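You operate a simulated robot arm through the tools that you are given. There is no shell and no other tool.

You are at the controls of a simulated robot arm. One attempt, no reset.

TASK
Set the chart drum to the hour on the display.
Fine: lift the pen first; pen down and cover on at the end.

It is judged by the outcome, as a careful person would: the job done as asked, and still so three seconds after it is handed in. It fails if anything else is knocked over, pushed out of place, dropped, spilled or broken. Lids that push on must go on centred and level and be pressed home; caps that screw on are set level and turned clockwise until they are tight.

THE ROBOT
A 6-joint arm with a two-finger gripper, fixed in place. Base frame: the origin is on the floor under the middle of its stand, x ahead of it, y to its left, z up; the work surface is at about z = 860. Lengths are in mm, angles in degrees, forces in N, time in s.
With the tool pointing down near the work surface it reaches from about 280 to 720 mm from the base axis. Its first joint turns from -166.0 to 166.0 degrees. Payload 1.57 kg.
The tool frame sits at the grasp point between the pads (the TCP): z along the fingers, y along the line on which they close. The tips reach 21 mm beyond it. The gripper opens to 70 mm; its body begins 50 mm behind the TCP.
Orientation is told as [roll, pitch, yaw] about the base's x, y, z axes, in that order, counted from this pose: with the fingers straight down and closing along the base's y, the tool's x points along the base's -x, its y along +y and its z along -z.

THE INTERFACE
- The arm moves only by the tool apply_moves. Its argument "motion" is a list of rows, each an object of numbers (a shift or turn left out is 0, a gripper value left out holds the last): "tx", "ty", "tz": the shift along the tool's x, y, z in mm; "rx", "ry", "rz": the turn, a rotation vector about the tool's x, y, z in rad; "fingers": the gripper command, from -1 (shut) to 1 (fully open), values between in proportion. In form: [{"tx": .., "ty": .., "tz": .., "rx": .., "ry": .., "rz": .., "fingers": ..}, ...]. A call has 1 to 20 rows; each row is the pose to reach, as a shift and turn from the pose commanded when the call began, along the tool's axes at that moment. A row lasts 0.2 s, in which the tool goes at most 50 mm and 8.6 degrees; a call with a longer step from one row to the next is refused whole, and so is a gripper value outside its range. Where a pose cannot be reached the arm comes as near as it can. A force on the tool above 40 N (or 10 N above the force at the start of the call, whichever is more), or a blocked arm, ends the call early, and 0.2 s more pass. Each finger travels about 155.5 mm/s and halts on what it meets, pressing with about 30 N; the grip force reading is that of the motor and also rises with nothing between the fingers. The clock runs only during rows and for 0.2 s after the last one: add rows that repeat a pose to give the fingers time. It gives the time, the measured TCP pose, the force on the tool (base axes), the opening and the grip force at its end, in the units of the frame above (readings bear some noise), with the torque about the TCP (base axes, N m) and any sound that the robot's microphone picked up.
- Cameras (640 x 400 px; columns grow to the right, rows downward): "scene" is fixed at [221.8, -501.5, 1488.4]; the picture's right is [0.97, -0.24, 0.00], its down [-0.12, -0.50, -0.86] and it looks along [0.20, 0.83, -0.51] (base axes); focal length 349 px, centre (320, 200). "wrist" rides on the gripper at [79, 4, -81] in the tool frame; the picture's right is [-0.05, 1.00, 0.00], its down [-0.67, -0.03, -0.74] and it looks along [-0.74, -0.04, 0.67] (tool axes); focal length 256 px, centre (320, 200). There is no depth. A picture from a camera that has moved, and an enlarged one, comes with that camera's place and axes in the base frame and with its lens. The place of the scene camera against the robot may be out by one fixed shift of up to 12 mm in any direction.
- snapshot(camera): a new picture of that camera. It takes no simulated time.
- close_up(camera, box): a new picture of the part [left, top, right, bottom] of that camera's present view, enlarged. It takes no simulated time.
- hand_in(): hands the job in; it is judged then, once.

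Nothing tells you positions but the pictures and the camera data. Unless the task says otherwise, let go and move clear before handing in.

The tools are called after "Call:" as a command line: name --argument value ..., lists and objects as JSON in quotes. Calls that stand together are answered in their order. apply_moves: Moves the arm, as the interface text tells. Its arguments: {"type":"object","properties":{"motion":{"type":"array"}},"required":["motion"]} The other tools are called the same way: snapshot (camera) takes a picture; close_up (camera, box) takes an enlarged picture of a part of a camera's view; hand_in () hands the job in.

At the start:

```text
time: 0.0
tool_pos: [319.6, 245.1, 1263.8]
ee_rot: [0.1, -0.1, -0.1]
ft_force: [-0.1, -0.7, 0.0]
torque: [-0.01, -0.04, 0.03]
width: 70.0
grasp_force: 0.1
```

scene: 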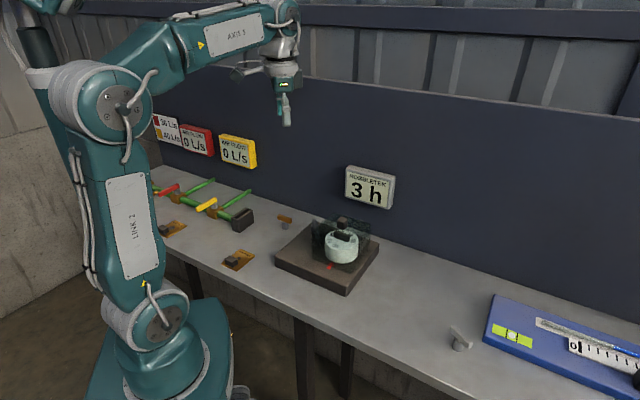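
wrist: 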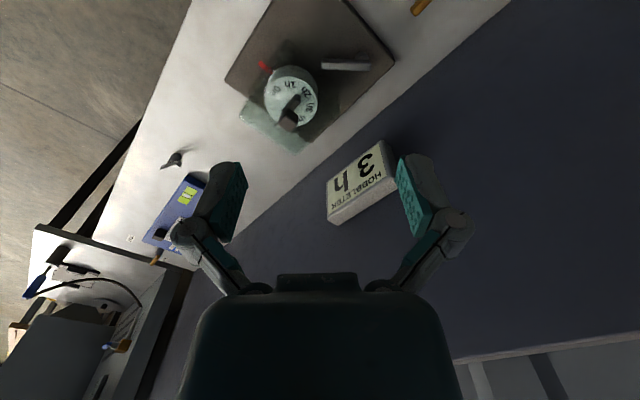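

I see a bench with a drum recorder on a dark base plate, a display reading "3 h", and other instruments. I'll take close-ups first to understand the recorder.

Call:
close_up --camera "scene" --box '[260, 150, 420, 300]'

Call:
close_up --camera "wrist" --box '[210, 0, 410, 170]'

Call:
close_up --camera "scene" --box '[130, 100, 310, 280]'

Call:
close_up --camera "scene" --box '[430, 270, 640, 400]'

```text
2.67 times, centred on (340, 225) of scene
camera zoom: at [221.8, -501.5, 1488.4], right [0.97, -0.24, 0.0], down [-0.12, -0.5, -0.86], along [0.2, 0.83, -0.51], focal length 931 px, centre (267, 133)
```

zoom: 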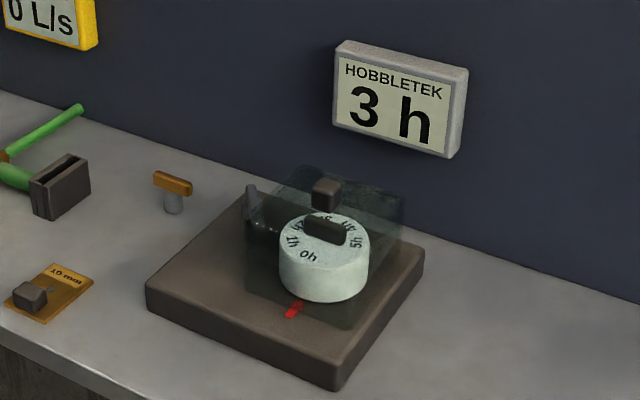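

```text
2.35 times, centred on (310, 85) of wrist
camera zoom: at [240.0, 249.6, 1345.3], right [0.05, 1.0, 0.0], down [0.66, -0.03, 0.75], along [0.74, -0.04, -0.67], focal length 602 px, centre (344, 471)
```

zoom: 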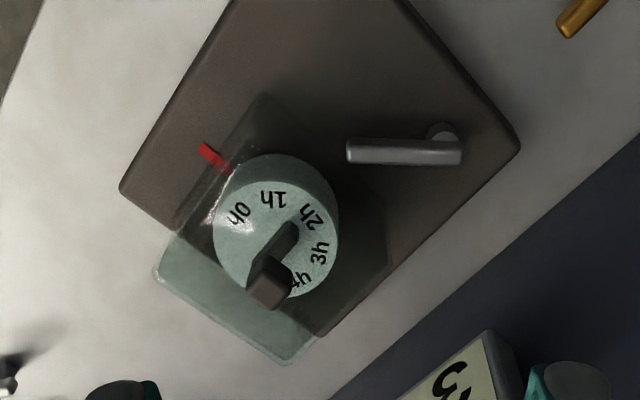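

```text
2.22 times, centred on (220, 190) of scene
camera zoom: at [221.8, -501.5, 1488.4], right [0.97, -0.24, 0.0], down [-0.12, -0.5, -0.86], along [0.2, 0.83, -0.51], focal length 776 px, centre (542, 222)
```

zoom: 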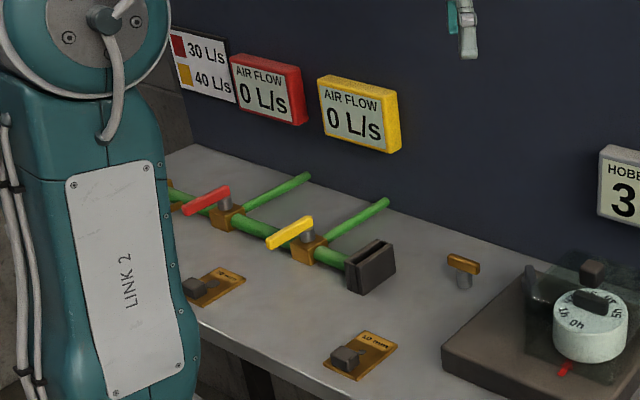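

```text
3.05 times, centred on (535, 335) of scene
camera zoom: at [221.8, -501.5, 1488.4], right [0.97, -0.24, 0.0], down [-0.12, -0.5, -0.86], along [0.2, 0.83, -0.51], focal length 1064 px, centre (-335, -211)
```

zoom: 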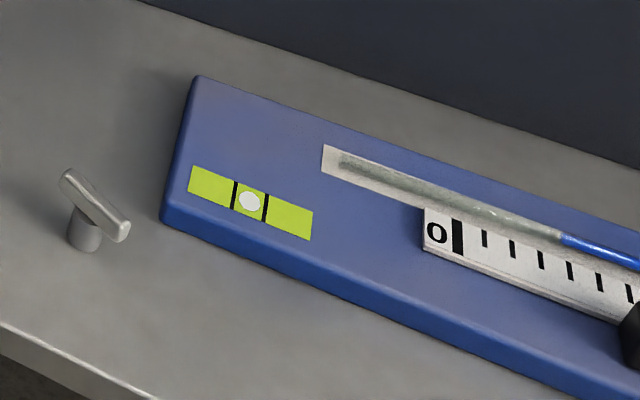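

The recorder has a numbered drum with a bar handle, a red index mark, a transparent cover with a knob, and a grey pen lever. I'll move for a closer view before touching anything.

Call:
apply_moves --motion '[{"tx": 12, "ty": -14, "tz": 28}, {"tx": 25, "ty": -28, "tz": 57}, {"tx": 37, "ty": -42, "tz": 85}, {"tx": 50, "ty": -55, "tz": 114}, {"tx": 50, "ty": -55, "tz": 114}]'

Call:
snapshot --camera "wrist"

Call:
snapshot --camera "scene"

```text
time: 1.2
tool_pos: [269.2, 190.0, 1151.0]
ee_rot: [0.1, -0.1, 0.0]
ft_force: [0.3, 0.3, -0.2]
torque: [0.0, 0.01, -0.02]
width: 70.0
grasp_force: 0.1
```

```text
taken
camera wrist: at [189.9, 194.4, 1231.9], right [0.05, 1.0, 0.0], down [0.66, -0.04, 0.75], along [0.75, -0.04, -0.67], focal length 256 px, centre (320, 200)
```

wrist: 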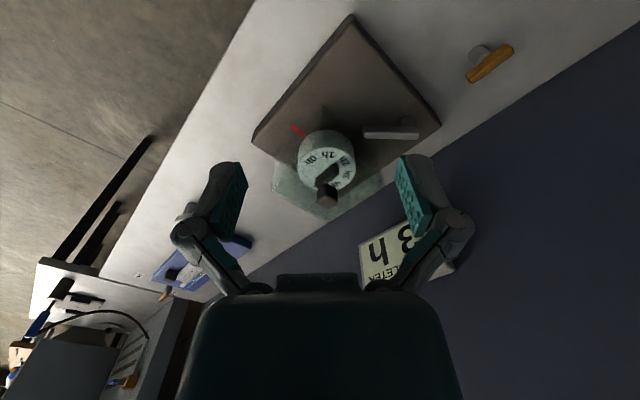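

```text
taken
```

scene: 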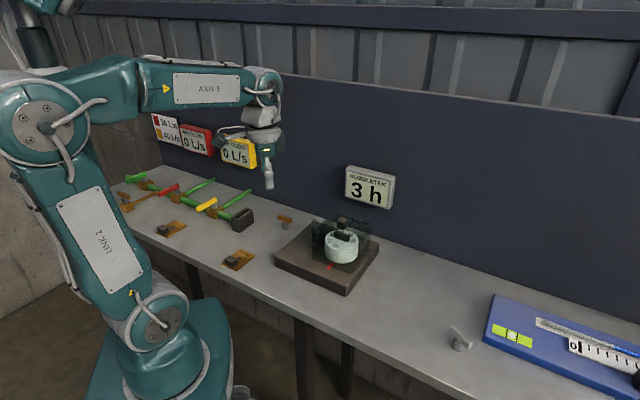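

Call:
close_up --camera "wrist" --box '[240, 90, 450, 225]'

Call:
close_up --camera "scene" --box '[300, 205, 390, 285]'

```text
2.96 times, centred on (345, 158) of wrist
camera zoom: at [189.9, 194.4, 1231.9], right [0.05, 1.0, 0.0], down [0.66, -0.04, 0.75], along [0.75, -0.04, -0.67], focal length 758 px, centre (246, 326)
```

zoom: 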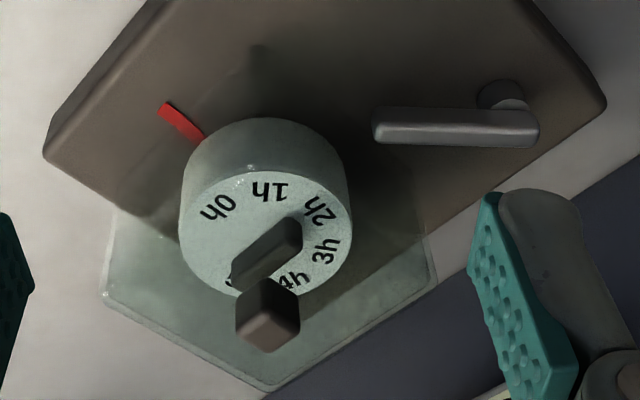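

```text
5.00 times, centred on (345, 245) of scene
camera zoom: at [221.8, -501.5, 1488.4], right [0.97, -0.24, 0.0], down [-0.12, -0.5, -0.86], along [0.2, 0.83, -0.51], focal length 1746 px, centre (195, -25)
```

zoom: 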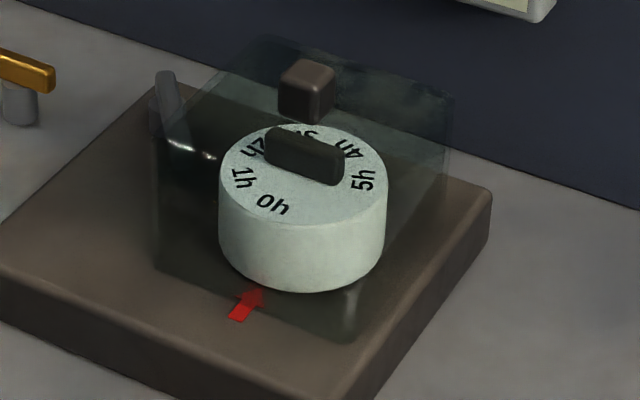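

The plate sits turned about 45°, with the drum near (440, 190). I'll tilt the wrist camera for a steeper look at the lever, cover and drum.

Call:
apply_moves --motion '[{"tx": -15, "tz": 5, "ry": 0.11}, {"tx": -30, "tz": 10, "ry": 0.22}, {"tx": -45, "tz": 15, "ry": 0.33}, {"tx": -60, "tz": 21, "ry": 0.44}, {"tx": -60, "tz": 21, "ry": 0.44}]'

Call:
snapshot --camera "wrist"

```text
time: 2.4
tool_pos: [330.1, 188.9, 1130.3]
ee_rot: [0.0, 25.2, 0.0]
ft_force: [0.4, 0.0, 0.1]
torque: [-0.05, 0.0, 0.02]
width: 69.8
grasp_force: 0.1
```

```text
taken
camera wrist: at [292.4, 193.4, 1237.4], right [0.05, 1.0, -0.02], down [0.92, -0.04, 0.39], along [0.39, -0.04, -0.92], focal length 256 px, centre (320, 200)
```

wrist: 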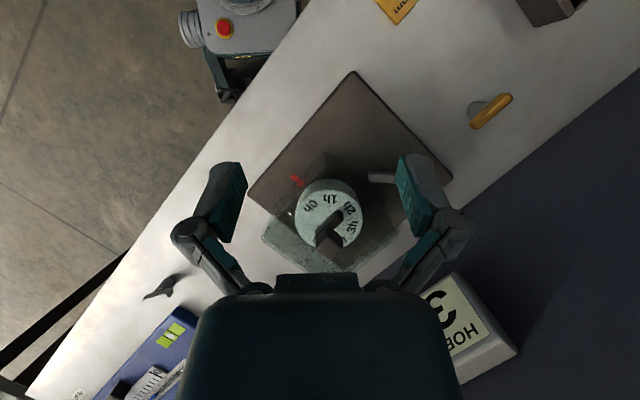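

Call:
close_up --camera "wrist" --box '[230, 60, 470, 280]'

```text
1.82 times, centred on (350, 170) of wrist
camera zoom: at [292.4, 193.4, 1237.4], right [0.05, 1.0, -0.02], down [0.92, -0.04, 0.39], along [0.39, -0.04, -0.92], focal length 465 px, centre (266, 254)
```

zoom: 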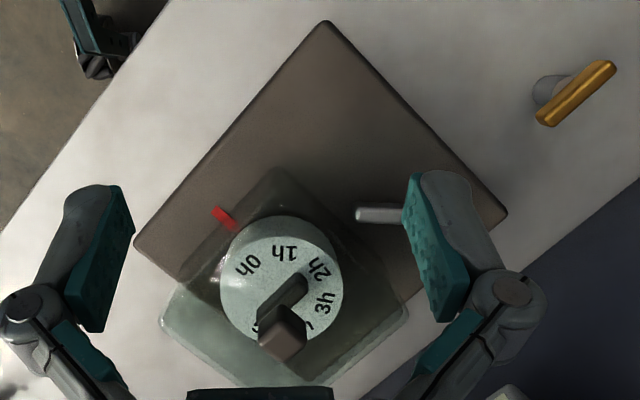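

Call:
close_up --camera "scene" --box '[305, 205, 355, 245]'

Call:
close_up --camera "scene" --box '[315, 210, 375, 270]'

```text
10.00 times, centred on (330, 225) of scene
camera zoom: at [221.8, -501.5, 1488.4], right [0.97, -0.24, 0.0], down [-0.12, -0.5, -0.86], along [0.2, 0.83, -0.51], focal length 3491 px, centre (220, -50)
```

zoom: 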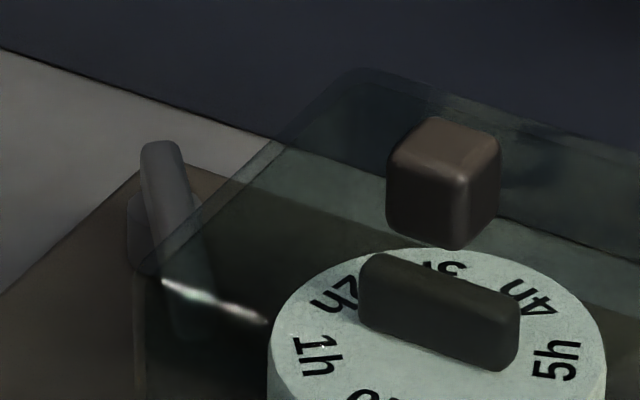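

```text
6.67 times, centred on (345, 240) of scene
camera zoom: at [221.8, -501.5, 1488.4], right [0.97, -0.24, 0.0], down [-0.12, -0.5, -0.86], along [0.2, 0.83, -0.51], focal length 2328 px, centre (153, -67)
```

zoom: 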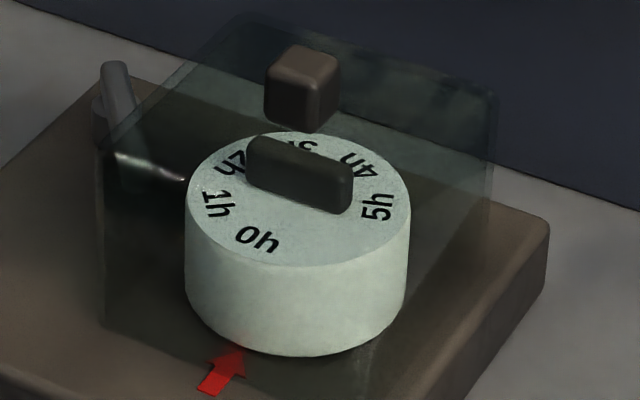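

The drum axis and cover knob come out near (446, 191), the knob at z ≈ 990, and the lever outside the cover near (398, 280). I'll look from the other side to see how the pen and lever relate.

Call:
apply_moves --motion '[{"tx": -9.7, "ty": 35, "tz": 20.6, "ry": -0.11}, {"tx": -19.4, "ty": 70, "tz": 41.2, "ry": -0.22}, {"tx": -29.1, "ty": 105, "tz": 61.8, "ry": -0.33}, {"tx": -38.8, "ty": 140, "tz": 82.4, "ry": -0.44}, {"tx": -38.8, "ty": 140, "tz": 82.4, "ry": -0.44}]'

Call:
apply_moves --motion '[{"rz": 0.14}, {"rz": 0.28}, {"rz": 0.42}, {"rz": 0.56}, {"rz": 0.7}, {"rz": 0.785}, {"rz": 0.785}]'

Call:
snapshot --camera "wrist"

```text
time: 3.6
tool_pos: [329.7, 327.7, 1042.8]
ee_rot: [0.0, -0.2, 0.1]
ft_force: [-0.2, 0.2, 0.7]
torque: [0.02, 0.02, 0.02]
width: 69.8
grasp_force: 0.2
```

```text
time: 5.2
tool_pos: [328.9, 329.2, 1037.9]
ee_rot: [0.1, -0.1, -45.0]
ft_force: [0.2, -0.5, 0.2]
torque: [-0.01, 0.03, 0.01]
width: 70.0
grasp_force: 0.0
```

```text
taken
camera wrist: at [277.0, 388.7, 1119.7], right [0.74, 0.67, 0.0], down [0.44, -0.5, 0.75], along [0.5, -0.55, -0.67], focal length 256 px, centre (320, 200)
```

wrist: 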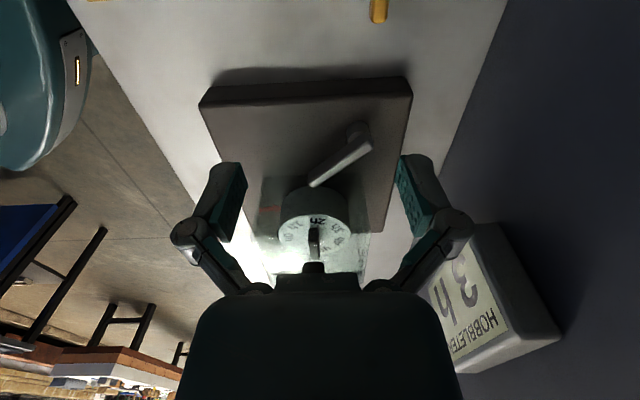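

Call:
close_up --camera "wrist" --box '[230, 90, 410, 280]'

```text
2.11 times, centred on (320, 185) of wrist
camera zoom: at [277.0, 388.7, 1119.7], right [0.74, 0.67, 0.0], down [0.44, -0.5, 0.75], along [0.5, -0.55, -0.67], focal length 539 px, centre (320, 232)
```

zoom: 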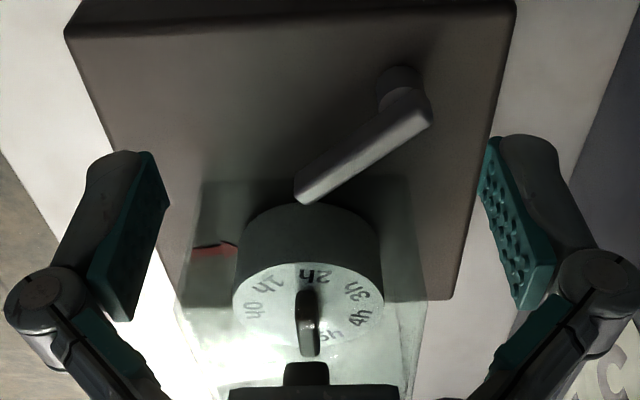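

Call:
close_up --camera "wrist" --box '[295, 110, 385, 200]'

Call:
close_up --camera "scene" --box '[312, 213, 342, 243]'

Call:
close_up --camera "wrist" --box '[240, 170, 400, 290]'

```text
4.44 times, centred on (340, 155) of wrist
camera zoom: at [277.0, 388.7, 1119.7], right [0.74, 0.67, 0.0], down [0.44, -0.5, 0.75], along [0.5, -0.55, -0.67], focal length 1138 px, centre (231, 400)
```

zoom: 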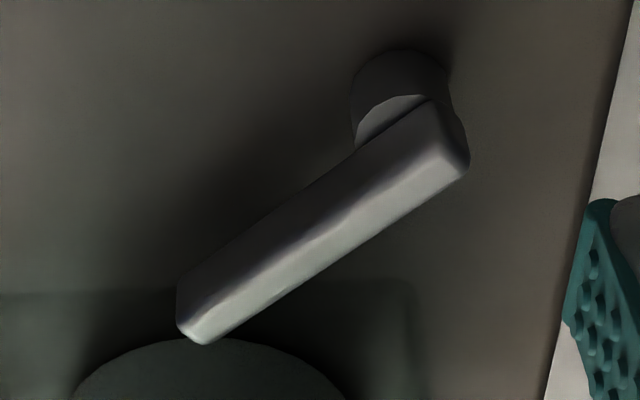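

```text
13.33 times, centred on (327, 228) of scene
camera zoom: at [221.8, -501.5, 1488.4], right [0.97, -0.24, 0.0], down [-0.12, -0.5, -0.86], along [0.2, 0.83, -0.51], focal length 4655 px, centre (227, -173)
```

zoom: 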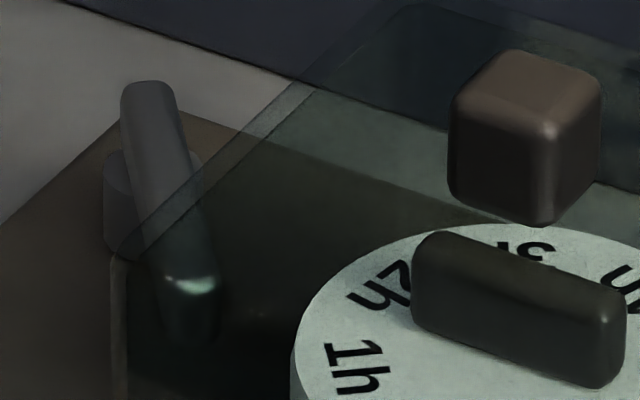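

```text
3.33 times, centred on (320, 230) of wrist
camera zoom: at [277.0, 388.7, 1119.7], right [0.74, 0.67, 0.0], down [0.44, -0.5, 0.75], along [0.5, -0.55, -0.67], focal length 853 px, centre (320, 100)
```

zoom: 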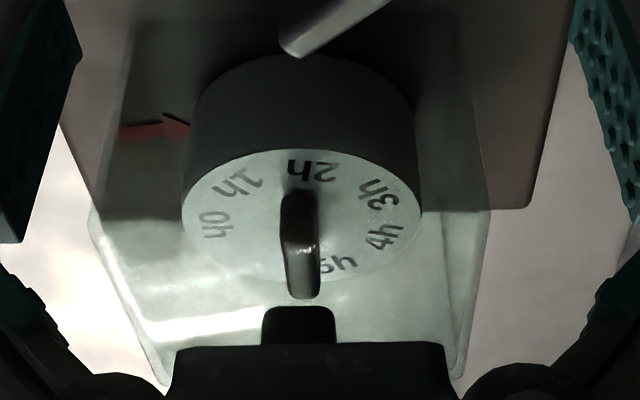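

The lever looks like a bar pivoting on a post near (398, 308), with its tip near (397, 246) at z ≈ 921, outside the cover. I'll move above the middle of the bar with narrowed fingers aligned across it, then check the alignment.

Call:
apply_moves --motion '[{"tx": -14, "ty": 2.3, "tz": 6, "rz": 0.144, "fingers": -0.143}, {"tx": -28, "ty": 4.7, "tz": 12, "rz": 0.288, "fingers": -0.143}, {"tx": -42, "ty": 7, "tz": 19, "rz": 0.432, "fingers": -0.143}, {"tx": -56, "ty": 9.4, "tz": 25, "rz": 0.576, "fingers": -0.143}, {"tx": -70, "ty": 11.7, "tz": 32, "rz": 0.72, "fingers": -0.143}, {"tx": -83.4, "ty": 14.1, "tz": 38, "rz": 0.864, "fingers": -0.143}, {"tx": -83.4, "ty": 14.1, "tz": 38, "rz": 0.864, "fingers": -0.143}]'

Call:
snapshot --camera "wrist"

Call:
snapshot --camera "scene"

```text
time: 6.8
tool_pos: [399.5, 281.2, 1000.2]
ee_rot: [0.1, 0.0, -94.6]
ft_force: [-0.1, -0.7, -0.3]
torque: [-0.02, -0.01, -0.01]
width: 30.0
grasp_force: 0.0
```

```text
taken
camera wrist: at [409.0, 359.3, 1080.7], right [0.99, -0.13, 0.0], down [-0.09, -0.66, 0.74], along [-0.1, -0.74, -0.67], focal length 256 px, centre (320, 200)
```

wrist: 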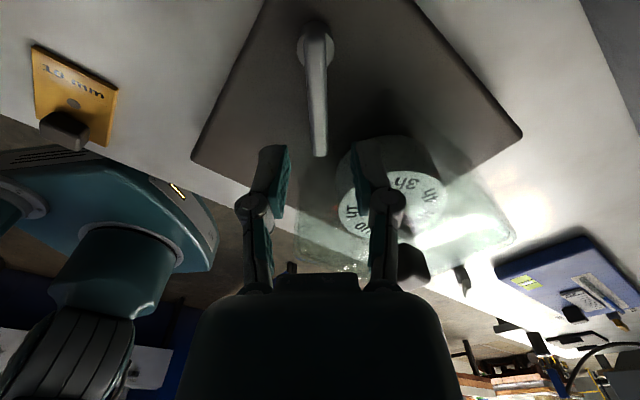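

```text
taken
```

scene: 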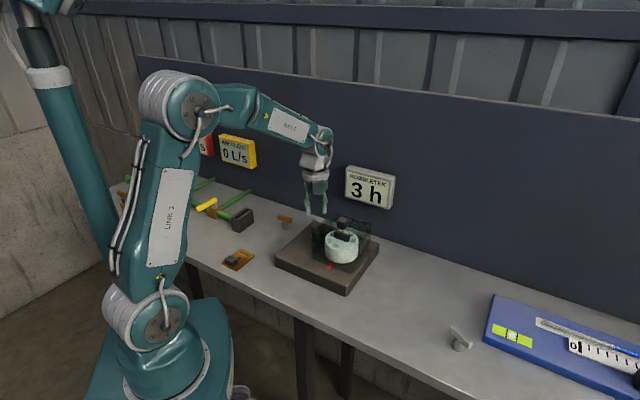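

Call:
apply_moves --motion '[{"ty": -1, "tz": 20}, {"ty": -3, "tz": 40}, {"ty": -3, "tz": 55}, {"ty": -3, "tz": 67}, {"ty": -3, "tz": 77}, {"ty": -3, "tz": 77}]'

Call:
snapshot --camera "wrist"

Call:
close_up --camera "scene" --box '[280, 180, 390, 290]'

```text
time: 8.2
tool_pos: [396.2, 278.9, 922.4]
ee_rot: [0.0, -0.1, -94.5]
ft_force: [0.1, 0.6, 0.2]
torque: [0.01, 0.02, -0.05]
width: 29.7
grasp_force: 0.0
```

```text
taken
camera wrist: at [406.1, 359.3, 1003.1], right [0.99, -0.13, 0.0], down [-0.09, -0.66, 0.75], along [-0.1, -0.74, -0.67], focal length 256 px, centre (320, 200)
```

wrist: 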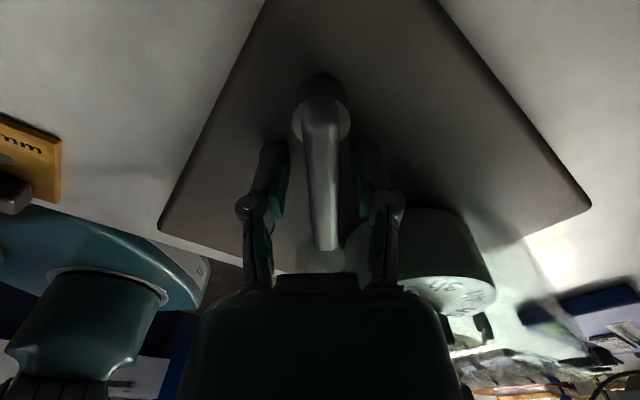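

```text
3.64 times, centred on (335, 235) of scene
camera zoom: at [221.8, -501.5, 1488.4], right [0.97, -0.24, 0.0], down [-0.12, -0.5, -0.86], along [0.2, 0.83, -0.51], focal length 1270 px, centre (266, 73)
```

zoom: 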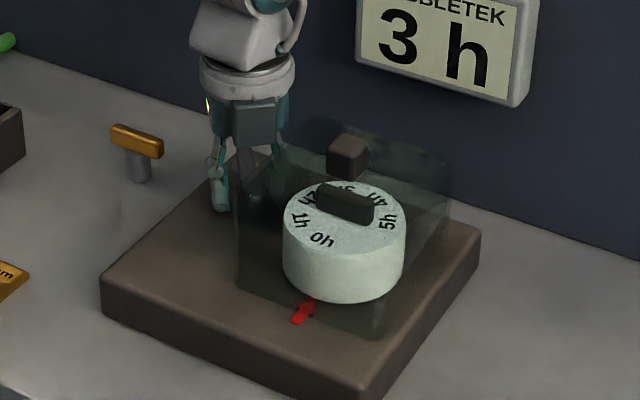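

Call:
apply_moves --motion '[{"fingers": -0.4}, {"fingers": -0.6}, {"fingers": -0.8}, {"fingers": -0.8}]'

Call:
snapshot --camera "wrist"

```text
time: 9.2
tool_pos: [398.1, 279.9, 922.0]
ee_rot: [0.2, 0.0, -94.5]
ft_force: [17.2, -0.7, -5.0]
torque: [-0.17, -0.06, -0.53]
width: 10.9
grasp_force: 32.1
```

```text
taken
camera wrist: at [407.6, 359.1, 1003.4], right [0.99, -0.13, 0.0], down [-0.09, -0.66, 0.74], along [-0.1, -0.74, -0.67], focal length 256 px, centre (320, 200)
```

wrist: 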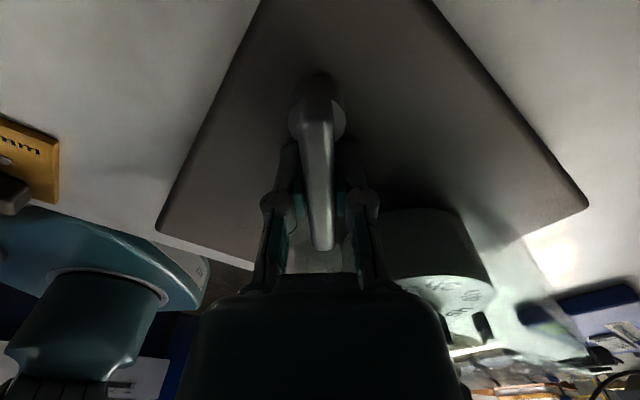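

The fingers hold the bar (10.9 mm wide), and it resists a 17 N sideways push toward -x. I'll relieve that side load, then probe a small upward lift.

Call:
apply_moves --motion '[{"ty": 1}, {"ty": 2}, {"ty": 2}]'

Call:
apply_moves --motion '[{"tz": -1}, {"tz": -2}, {"tz": -2}]'

Call:
snapshot --camera "wrist"

```text
time: 10.0
tool_pos: [397.6, 280.4, 922.0]
ee_rot: [-0.1, -0.1, -94.5]
ft_force: [5.1, -3.5, -9.0]
torque: [0.49, -0.11, -0.45]
width: 10.7
grasp_force: 32.4
```

```text
time: 10.8
tool_pos: [396.7, 281.7, 924.4]
ee_rot: [-0.1, -0.2, -94.4]
ft_force: [-4.1, -5.4, -25.8]
torque: [-0.07, 0.03, -0.46]
width: 10.9
grasp_force: 32.0
```

```text
taken
camera wrist: at [408.1, 359.8, 1005.1], right [0.99, -0.13, 0.0], down [-0.09, -0.66, 0.75], along [-0.1, -0.74, -0.67], focal length 256 px, centre (320, 200)
```

wrist: 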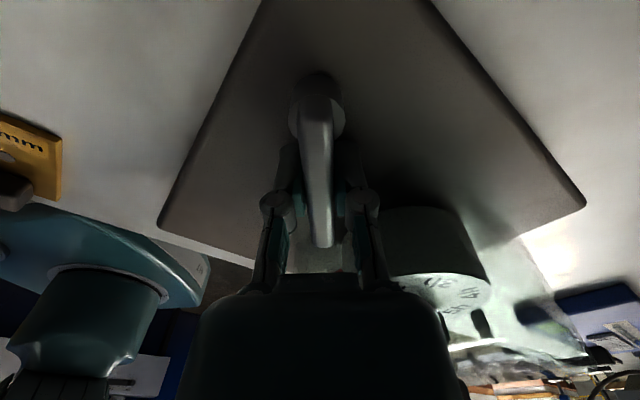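

Call:
apply_moves --motion '[{"tz": 1}, {"tz": 2}, {"tz": 2}]'

Call:
apply_moves --motion '[{"ty": 1}, {"ty": 2}, {"ty": 3}, {"ty": 3}]'

Call:
snapshot --camera "wrist"

```text
time: 11.6
tool_pos: [397.8, 281.6, 924.7]
ee_rot: [0.1, 0.0, -94.5]
ft_force: [-16.1, -7.8, -2.3]
torque: [-0.66, 0.22, -0.45]
width: 10.7
grasp_force: 31.6
```

```text
time: 12.5
tool_pos: [398.1, 280.4, 923.5]
ee_rot: [-0.2, -0.2, -94.4]
ft_force: [-20.3, -2.6, 13.3]
torque: [0.53, 0.09, -0.43]
width: 11.1
grasp_force: 32.2
stopped in row 4: the force on the tool passed its limit at 40 N (the readings are from after the stop); the commanded pose is now the measured one
```

```text
taken
camera wrist: at [408.5, 359.7, 1005.2], right [0.99, -0.13, 0.0], down [-0.08, -0.66, 0.75], along [-0.1, -0.74, -0.67], focal length 256 px, centre (320, 200)
```

wrist: 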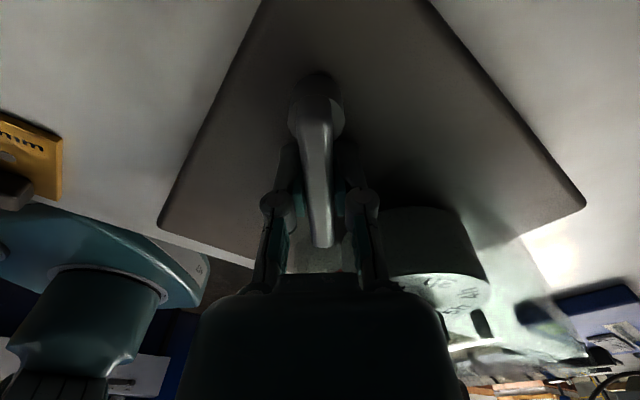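

The bar did not yield to small straight nudges, though a flat grip also resists turning. I'll loosen the fingers to just straddle it and try swinging it clockwise about its post, away from the drum.

Call:
apply_moves --motion '[{"fingers": -0.58}, {"fingers": -0.58}, {"fingers": -0.58}]'

Call:
apply_moves --motion '[{"tx": 0.1, "ty": -1.3, "rz": 0.043}, {"tx": 0.2, "ty": -2.6, "rz": 0.087}, {"tx": 0.3, "ty": -3.9, "rz": 0.13}, {"tx": 0.4, "ty": -5.1, "rz": 0.174}, {"tx": 0.4, "ty": -5.1, "rz": 0.174}]'

Call:
snapshot --camera "wrist"

```text
time: 13.3
tool_pos: [400.9, 281.9, 924.1]
ee_rot: [-0.1, 0.0, -94.4]
ft_force: [-2.8, 2.3, 3.0]
torque: [-0.14, 0.02, -0.01]
width: 17.1
grasp_force: 1.5
```

```text
time: 14.5
tool_pos: [395.1, 281.8, 923.6]
ee_rot: [-0.1, 0.0, -104.4]
ft_force: [2.5, -1.7, -0.5]
torque: [0.01, 0.02, 0.0]
width: 16.6
grasp_force: 1.3
```

```text
taken
camera wrist: at [418.3, 357.6, 1004.2], right [0.95, -0.3, 0.0], down [-0.2, -0.64, 0.75], along [-0.22, -0.71, -0.67], focal length 256 px, centre (320, 200)
```

wrist: 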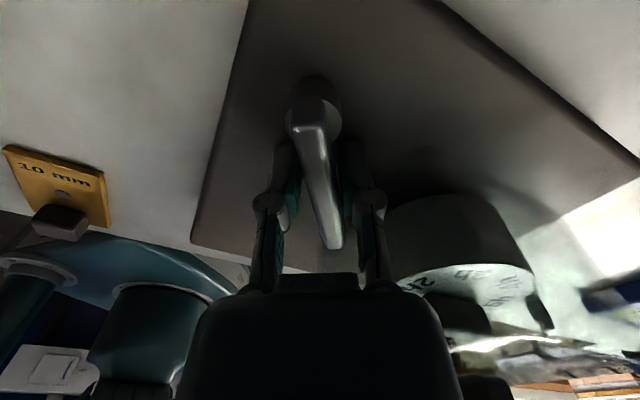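

Call:
apply_moves --motion '[{"tx": 0.1, "ty": -1.3, "rz": 0.0}, {"tx": 0.2, "ty": -2.6, "rz": 0.0}, {"tx": 0.3, "ty": -3.9, "rz": 0.0}, {"tx": 0.4, "ty": -5.1, "rz": 0.0}, {"tx": 0.4, "ty": -5.1, "rz": 0.0}]'

Call:
snapshot --camera "wrist"

```text
time: 15.7
tool_pos: [390.5, 283.4, 923.4]
ee_rot: [0.0, 0.1, -104.4]
ft_force: [2.6, -2.0, -0.5]
torque: [-0.01, -0.03, -0.04]
width: 17.1
grasp_force: 2.4
```

```text
taken
camera wrist: at [414.5, 359.7, 1005.0], right [0.95, -0.3, 0.0], down [-0.2, -0.64, 0.75], along [-0.22, -0.71, -0.67], focal length 256 px, centre (320, 200)
```

wrist: 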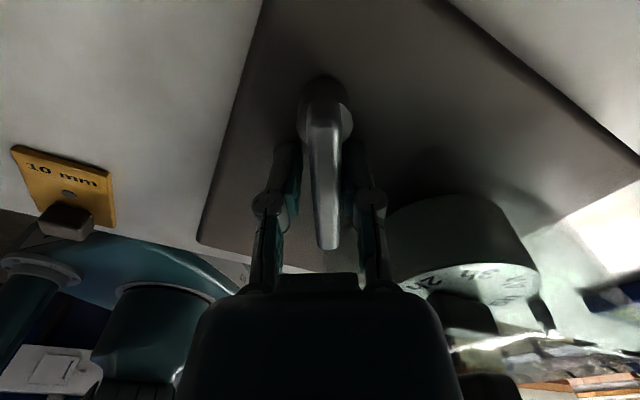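

The lever swings clockwise freely (about 2.6 N), so its earlier position was against the pen-down stop. I'll keep swinging it in an arc about the post.

Call:
apply_moves --motion '[{"tx": 0.3, "ty": -3.3, "rz": 0.131}, {"tx": 1.0, "ty": -6.55, "rz": 0.262}, {"tx": 2.05, "ty": -9.7, "rz": 0.393}, {"tx": 3.56, "ty": -12.7, "rz": 0.524}, {"tx": 3.56, "ty": -12.7, "rz": 0.524}]'

Call:
snapshot --camera "wrist"

Call:
close_up --camera "scene" --box '[280, 180, 390, 290]'

```text
time: 16.9
tool_pos: [378.9, 289.4, 922.0]
ee_rot: [-0.3, -0.1, -134.2]
ft_force: [0.8, -1.2, 0.3]
torque: [-0.03, 0.02, 0.0]
width: 15.8
grasp_force: 1.0
```

```text
taken
camera wrist: at [437.6, 342.9, 1003.8], right [0.68, -0.73, -0.01], down [-0.49, -0.46, 0.75], along [-0.55, -0.5, -0.67], focal length 256 px, centre (320, 200)
```

wrist: 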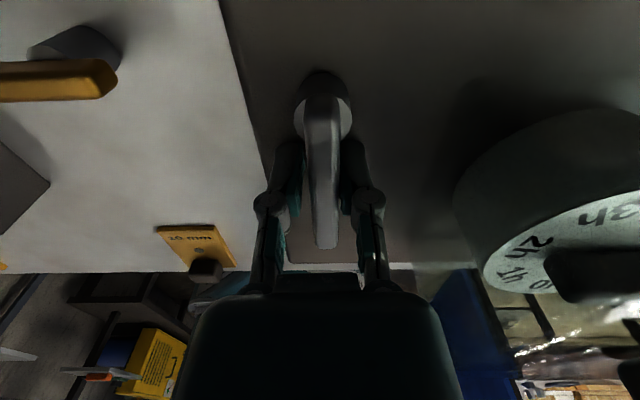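

```text
3.64 times, centred on (335, 235) of scene
camera zoom: at [221.8, -501.5, 1488.4], right [0.97, -0.24, 0.0], down [-0.12, -0.5, -0.86], along [0.2, 0.83, -0.51], focal length 1270 px, centre (266, 73)
```

zoom: 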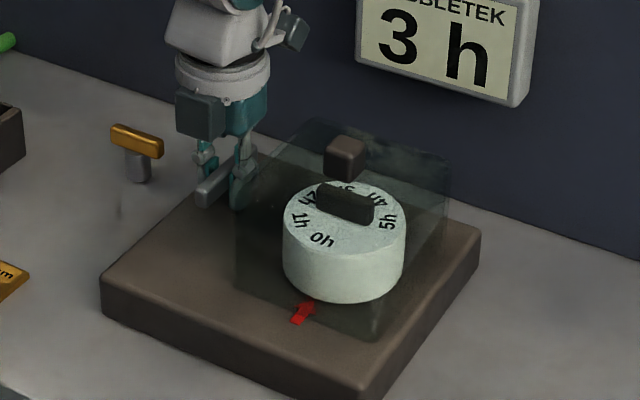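

Call:
apply_moves --motion '[{"tx": 0.26, "ty": -3.3, "rz": 0.131}, {"tx": 0.9, "ty": -6.55, "rz": 0.262}, {"tx": 2.05, "ty": -9.7, "rz": 0.393}, {"tx": 3.5, "ty": -12.6, "rz": 0.524}, {"tx": 3.5, "ty": -12.6, "rz": 0.524}]'

Call:
snapshot --camera "wrist"

Call:
close_up --camera "scene" --box '[280, 180, 390, 290]'

```text
time: 17.5
tool_pos: [395.8, 257.7, 920.4]
ee_rot: [-3.4, 0.9, -142.3]
ft_force: [-21.9, 25.5, -1.9]
torque: [-0.29, -0.63, 0.94]
width: 34.6
grasp_force: 13.6
out of reach, approached as far as the arm can: row 1, 2
stopped in row 2: the force on the tool passed its limit at 77 N (the readings are from after the stop); the commanded pose is now the measured one
```

```text
taken
camera wrist: at [462.8, 298.3, 1001.6], right [0.57, -0.82, -0.06], down [-0.53, -0.42, 0.74], along [-0.63, -0.39, -0.68], focal length 256 px, centre (320, 200)
```

wrist: 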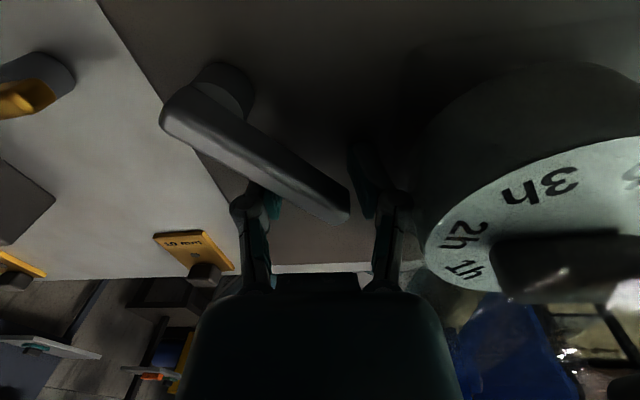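

```text
3.64 times, centred on (335, 235) of scene
camera zoom: at [221.8, -501.5, 1488.4], right [0.97, -0.24, 0.0], down [-0.12, -0.5, -0.86], along [0.2, 0.83, -0.51], focal length 1270 px, centre (266, 73)
```

zoom: 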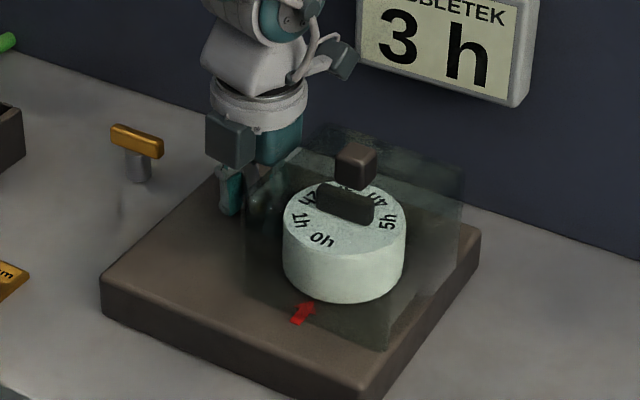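

The wrist hit a joint limit there, and the arm swerved and nudged the cover by a few millimetres. I'll back away from the cover gently first, then rise clear and inspect.

Call:
apply_moves --motion '[{"ty": -2}, {"ty": -4}, {"ty": -6}, {"ty": -6}]'

```text
time: 18.4
tool_pos: [393.1, 255.2, 921.6]
ee_rot: [-3.3, 0.5, -142.2]
ft_force: [-5.6, -48.0, 24.3]
torque: [-0.3, -0.52, 0.37]
width: 27.1
grasp_force: 32.3
stopped in row 4: the force on the tool passed its limit at 46 N (the readings are from after the stop); the commanded pose is now the measured one
```

Call:
snapshot --camera "wrist"

Call:
close_up --camera "scene" --box '[300, 190, 380, 270]'

```text
taken
camera wrist: at [460.5, 296.0, 1002.6], right [0.57, -0.82, -0.06], down [-0.53, -0.42, 0.74], along [-0.63, -0.39, -0.67], focal length 256 px, centre (320, 200)
```

wrist: 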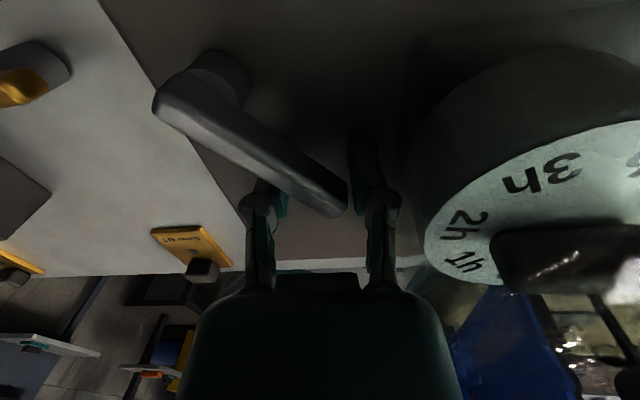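

```text
5.00 times, centred on (340, 230) of scene
camera zoom: at [221.8, -501.5, 1488.4], right [0.97, -0.24, 0.0], down [-0.12, -0.5, -0.86], along [0.2, 0.83, -0.51], focal length 1746 px, centre (220, 50)
```

zoom: 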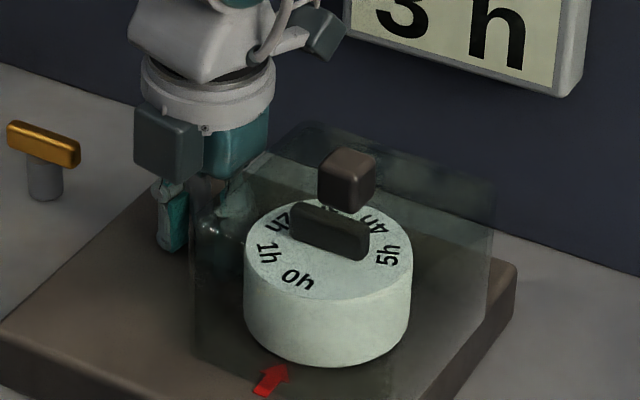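

Call:
apply_moves --motion '[{"fingers": -0.1}, {"fingers": -0.06}, {"fingers": -0.06}]'

```text
time: 19.2
tool_pos: [393.7, 258.6, 919.5]
ee_rot: [-3.2, 0.7, -142.3]
ft_force: [1.8, -2.2, 6.6]
torque: [-0.16, -0.08, 0.03]
width: 36.1
grasp_force: 1.4
```

Call:
apply_moves --motion '[{"tx": -0.5, "ty": 0.7, "tz": -15}, {"tx": -1.2, "ty": 1.6, "tz": -35}, {"tx": -2.1, "ty": 2.7, "tz": -60}, {"tx": -3.5, "ty": 4.5, "tz": -100}, {"tx": -3.5, "ty": 4.5, "tz": -140}, {"tx": -3.5, "ty": 4.5, "tz": -140}]'

Call:
snapshot --camera "wrist"

Call:
close_up --camera "scene" --box '[280, 190, 400, 300]'

```text
time: 20.6
tool_pos: [398.0, 247.8, 1058.1]
ee_rot: [-3.3, 0.6, -142.2]
ft_force: [0.4, -0.2, 0.7]
torque: [0.02, -0.03, -0.02]
width: 32.9
grasp_force: 0.0
```

```text
taken
camera wrist: at [465.7, 288.6, 1140.3], right [0.57, -0.82, -0.06], down [-0.53, -0.42, 0.74], along [-0.63, -0.39, -0.67], focal length 256 px, centre (320, 200)
```

wrist: 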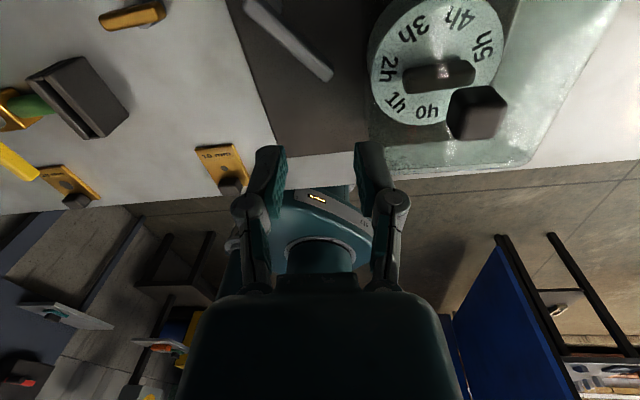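

```text
3.64 times, centred on (340, 245) of scene
camera zoom: at [221.8, -501.5, 1488.4], right [0.97, -0.24, 0.0], down [-0.12, -0.5, -0.86], along [0.2, 0.83, -0.51], focal length 1270 px, centre (247, 36)
```

zoom: 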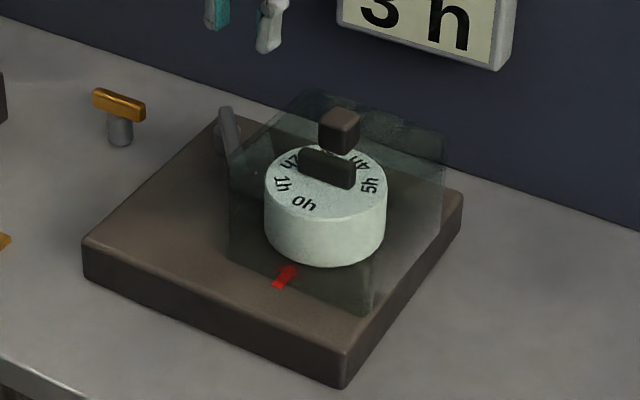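

The lever is back near its original angle, the plate has not moved, and the cover is shifted a few millimetres, which I'll correct when I refit it. I'll turn the wrist back to yaw −45°, well inside its range, and push the lever with closed fingers instead.

Call:
apply_moves --motion '[{"tx": 2.7, "ty": -0.5, "tz": 0, "rx": -0.0029, "ry": -0.0047, "rz": -0.1413, "fingers": -0.06}, {"tx": 5.4, "ty": -0.9, "tz": 0, "rx": -0.0057, "ry": -0.0095, "rz": -0.2827, "fingers": -0.3}, {"tx": 8, "ty": -1.4, "tz": 0, "rx": -0.0086, "ry": -0.0142, "rz": -0.424, "fingers": -0.6}, {"tx": 10.7, "ty": -1.8, "tz": 2, "rx": -0.0114, "ry": -0.0189, "rz": -0.5653, "fingers": -1}, {"tx": 13.4, "ty": -2.3, "tz": 4, "rx": -0.0143, "ry": -0.0236, "rz": -0.7067, "fingers": -1}, {"tx": 16, "ty": -2.8, "tz": 6, "rx": -0.0171, "ry": -0.0284, "rz": -0.848, "fingers": -1}, {"tx": 18.7, "ty": -3.2, "tz": 8, "rx": -0.02, "ry": -0.0331, "rz": -0.9893, "fingers": -1}, {"tx": 21.4, "ty": -3.7, "tz": 10, "rx": -0.0228, "ry": -0.0378, "rz": -1.1307, "fingers": -1}, {"tx": 24.1, "ty": -4.1, "tz": 12, "rx": -0.0257, "ry": -0.0425, "rz": -1.272, "fingers": -1}, {"tx": 26.8, "ty": -4.6, "tz": 14, "rx": -0.0285, "ry": -0.0473, "rz": -1.4133, "fingers": -1}, {"tx": 29.4, "ty": -5, "tz": 16, "rx": -0.0314, "ry": -0.052, "rz": -1.5547, "fingers": -1}, {"tx": 32.1, "ty": -5.5, "tz": 18, "rx": -0.0342, "ry": -0.0567, "rz": -1.696, "fingers": -1}, {"tx": 32.1, "ty": -5.5, "tz": 18, "rx": -0.0342, "ry": -0.0567, "rz": -1.696, "fingers": -1}]'

Call:
snapshot --camera "wrist"

Call:
close_up --camera "scene" --box '[280, 170, 400, 290]'

```text
time: 23.4
tool_pos: [420.1, 273.1, 1041.5]
ee_rot: [0.2, 0.0, -44.8]
ft_force: [0.4, 0.1, -0.2]
torque: [0.03, 0.0, 0.03]
width: 0.2
grasp_force: 28.8
```

```text
taken
camera wrist: at [365.8, 332.7, 1122.7], right [0.74, 0.67, 0.0], down [0.44, -0.5, 0.75], along [0.5, -0.55, -0.67], focal length 256 px, centre (320, 200)
```

wrist: 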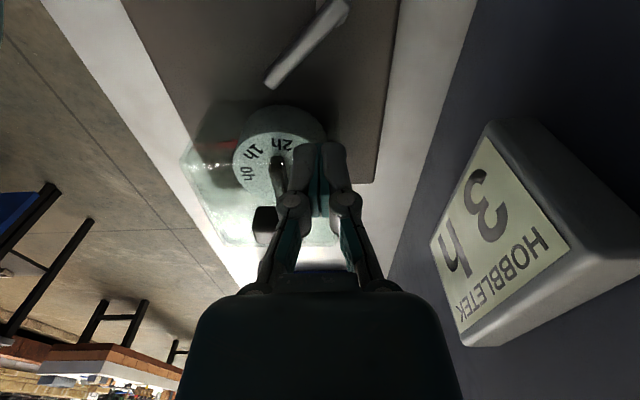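

```text
3.33 times, centred on (340, 230) of scene
camera zoom: at [221.8, -501.5, 1488.4], right [0.97, -0.24, 0.0], down [-0.12, -0.5, -0.86], along [0.2, 0.83, -0.51], focal length 1164 px, centre (253, 100)
```

zoom: 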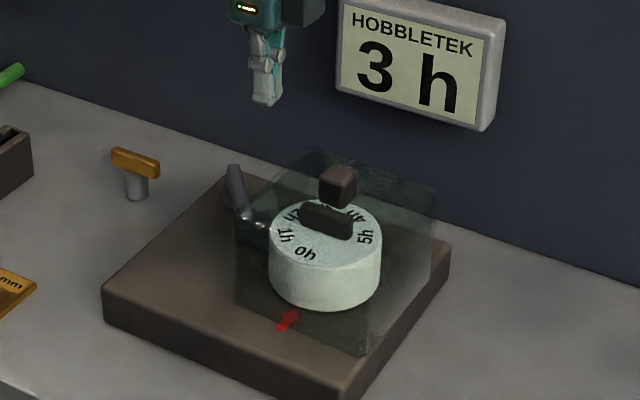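

Call:
apply_moves --motion '[{"tz": 30, "fingers": -1}, {"tz": 60}, {"tz": 80}, {"tz": 95}, {"tz": 105}, {"tz": 105}]'

Call:
snapshot --camera "wrist"

Call:
close_up --camera "scene" --box '[280, 170, 400, 290]'

```text
time: 24.8
tool_pos: [417.9, 272.9, 936.2]
ee_rot: [0.1, -0.1, -45.0]
ft_force: [-0.2, -1.0, -0.1]
torque: [-0.01, -0.01, 0.02]
width: 0.1
grasp_force: 28.5
```

```text
taken
camera wrist: at [364.8, 332.5, 1016.7], right [0.74, 0.67, 0.0], down [0.44, -0.5, 0.75], along [0.5, -0.55, -0.67], focal length 256 px, centre (320, 200)
```

wrist: 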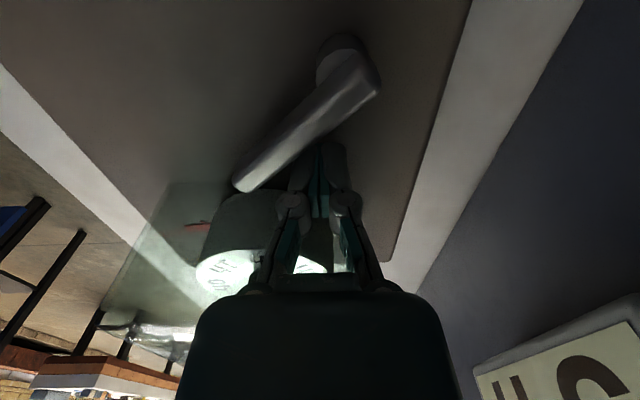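

```text
3.33 times, centred on (340, 230) of scene
camera zoom: at [221.8, -501.5, 1488.4], right [0.97, -0.24, 0.0], down [-0.12, -0.5, -0.86], along [0.2, 0.83, -0.51], focal length 1164 px, centre (253, 100)
```

zoom: 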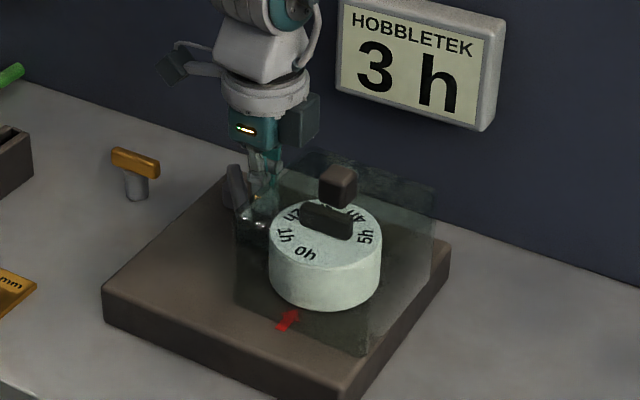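

Call:
apply_moves --motion '[{"tx": 5.0, "ty": -4.2, "fingers": -1}, {"tx": 9.2, "ty": -10.6}, {"tx": 13.9, "ty": -17.2}, {"tx": 21.9, "ty": -23.3}, {"tx": 31.1, "ty": -26.9}, {"tx": 31.1, "ty": -26.9}]'

Call:
snapshot --camera "wrist"

Call:
close_up --camera "scene" --box '[280, 170, 400, 290]'

```text
time: 26.2
tool_pos: [381.2, 273.0, 938.1]
ee_rot: [0.6, -0.5, -45.2]
ft_force: [28.6, -20.1, -7.9]
torque: [0.06, -0.35, -0.17]
width: 6.0
grasp_force: 28.7
stopped in row 6: the force on the tool passed its limit at 43 N (the readings are from after the stop); the commanded pose is now the measured one
```

```text
taken
camera wrist: at [328.4, 330.9, 1018.4], right [0.75, 0.67, 0.01], down [0.43, -0.5, 0.75], along [0.5, -0.56, -0.66], focal length 256 px, centre (320, 200)
```

wrist: 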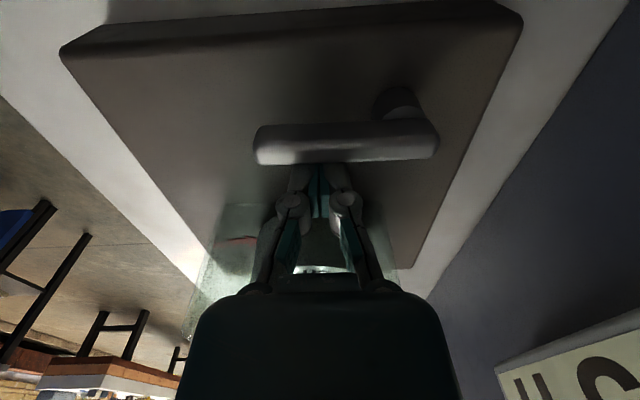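

```text
3.33 times, centred on (340, 230) of scene
camera zoom: at [221.8, -501.5, 1488.4], right [0.97, -0.24, 0.0], down [-0.12, -0.5, -0.86], along [0.2, 0.83, -0.51], focal length 1164 px, centre (253, 100)
```

zoom: 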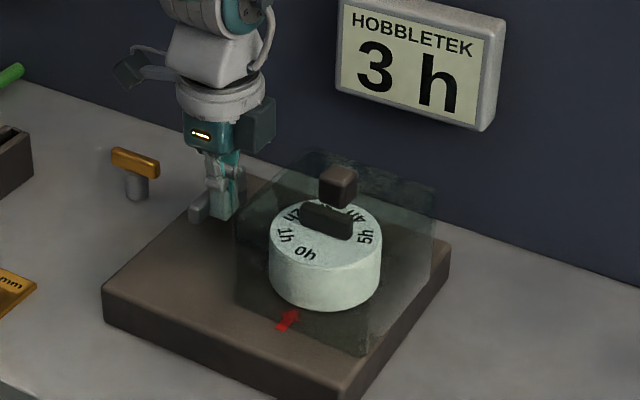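

The lever met a stop after about 40°, parallel to the plate edge, which should be pen lifted. I'll back off, rise, and check that it stays there.

Call:
apply_moves --motion '[{"tx": -4, "fingers": -1}, {"tx": -8}, {"tx": -8, "tz": -30}, {"tx": -8, "tz": -70}, {"tx": -8, "tz": -110}, {"tx": -8, "tz": -150}, {"tx": -8, "tz": -150}]'

Call:
snapshot --camera "wrist"

Call:
close_up --camera "scene" --box '[290, 190, 390, 290]'

```text
time: 27.8
tool_pos: [383.9, 269.4, 1089.1]
ee_rot: [0.4, -0.4, -45.1]
ft_force: [-0.6, -0.2, -0.4]
torque: [0.0, 0.01, 0.03]
width: 0.0
grasp_force: 28.6
```

```text
taken
camera wrist: at [330.2, 328.7, 1168.5], right [0.75, 0.67, 0.01], down [0.44, -0.5, 0.75], along [0.5, -0.56, -0.66], focal length 256 px, centre (320, 200)
```

wrist: 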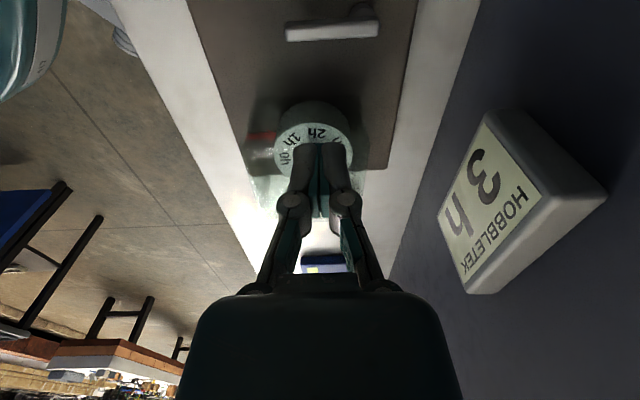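

```text
4.00 times, centred on (340, 240) of scene
camera zoom: at [221.8, -501.5, 1488.4], right [0.97, -0.24, 0.0], down [-0.12, -0.5, -0.86], along [0.2, 0.83, -0.51], focal length 1396 px, centre (240, 40)
```

zoom: 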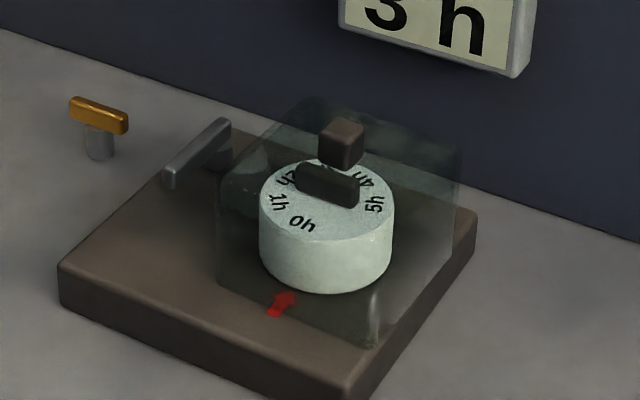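

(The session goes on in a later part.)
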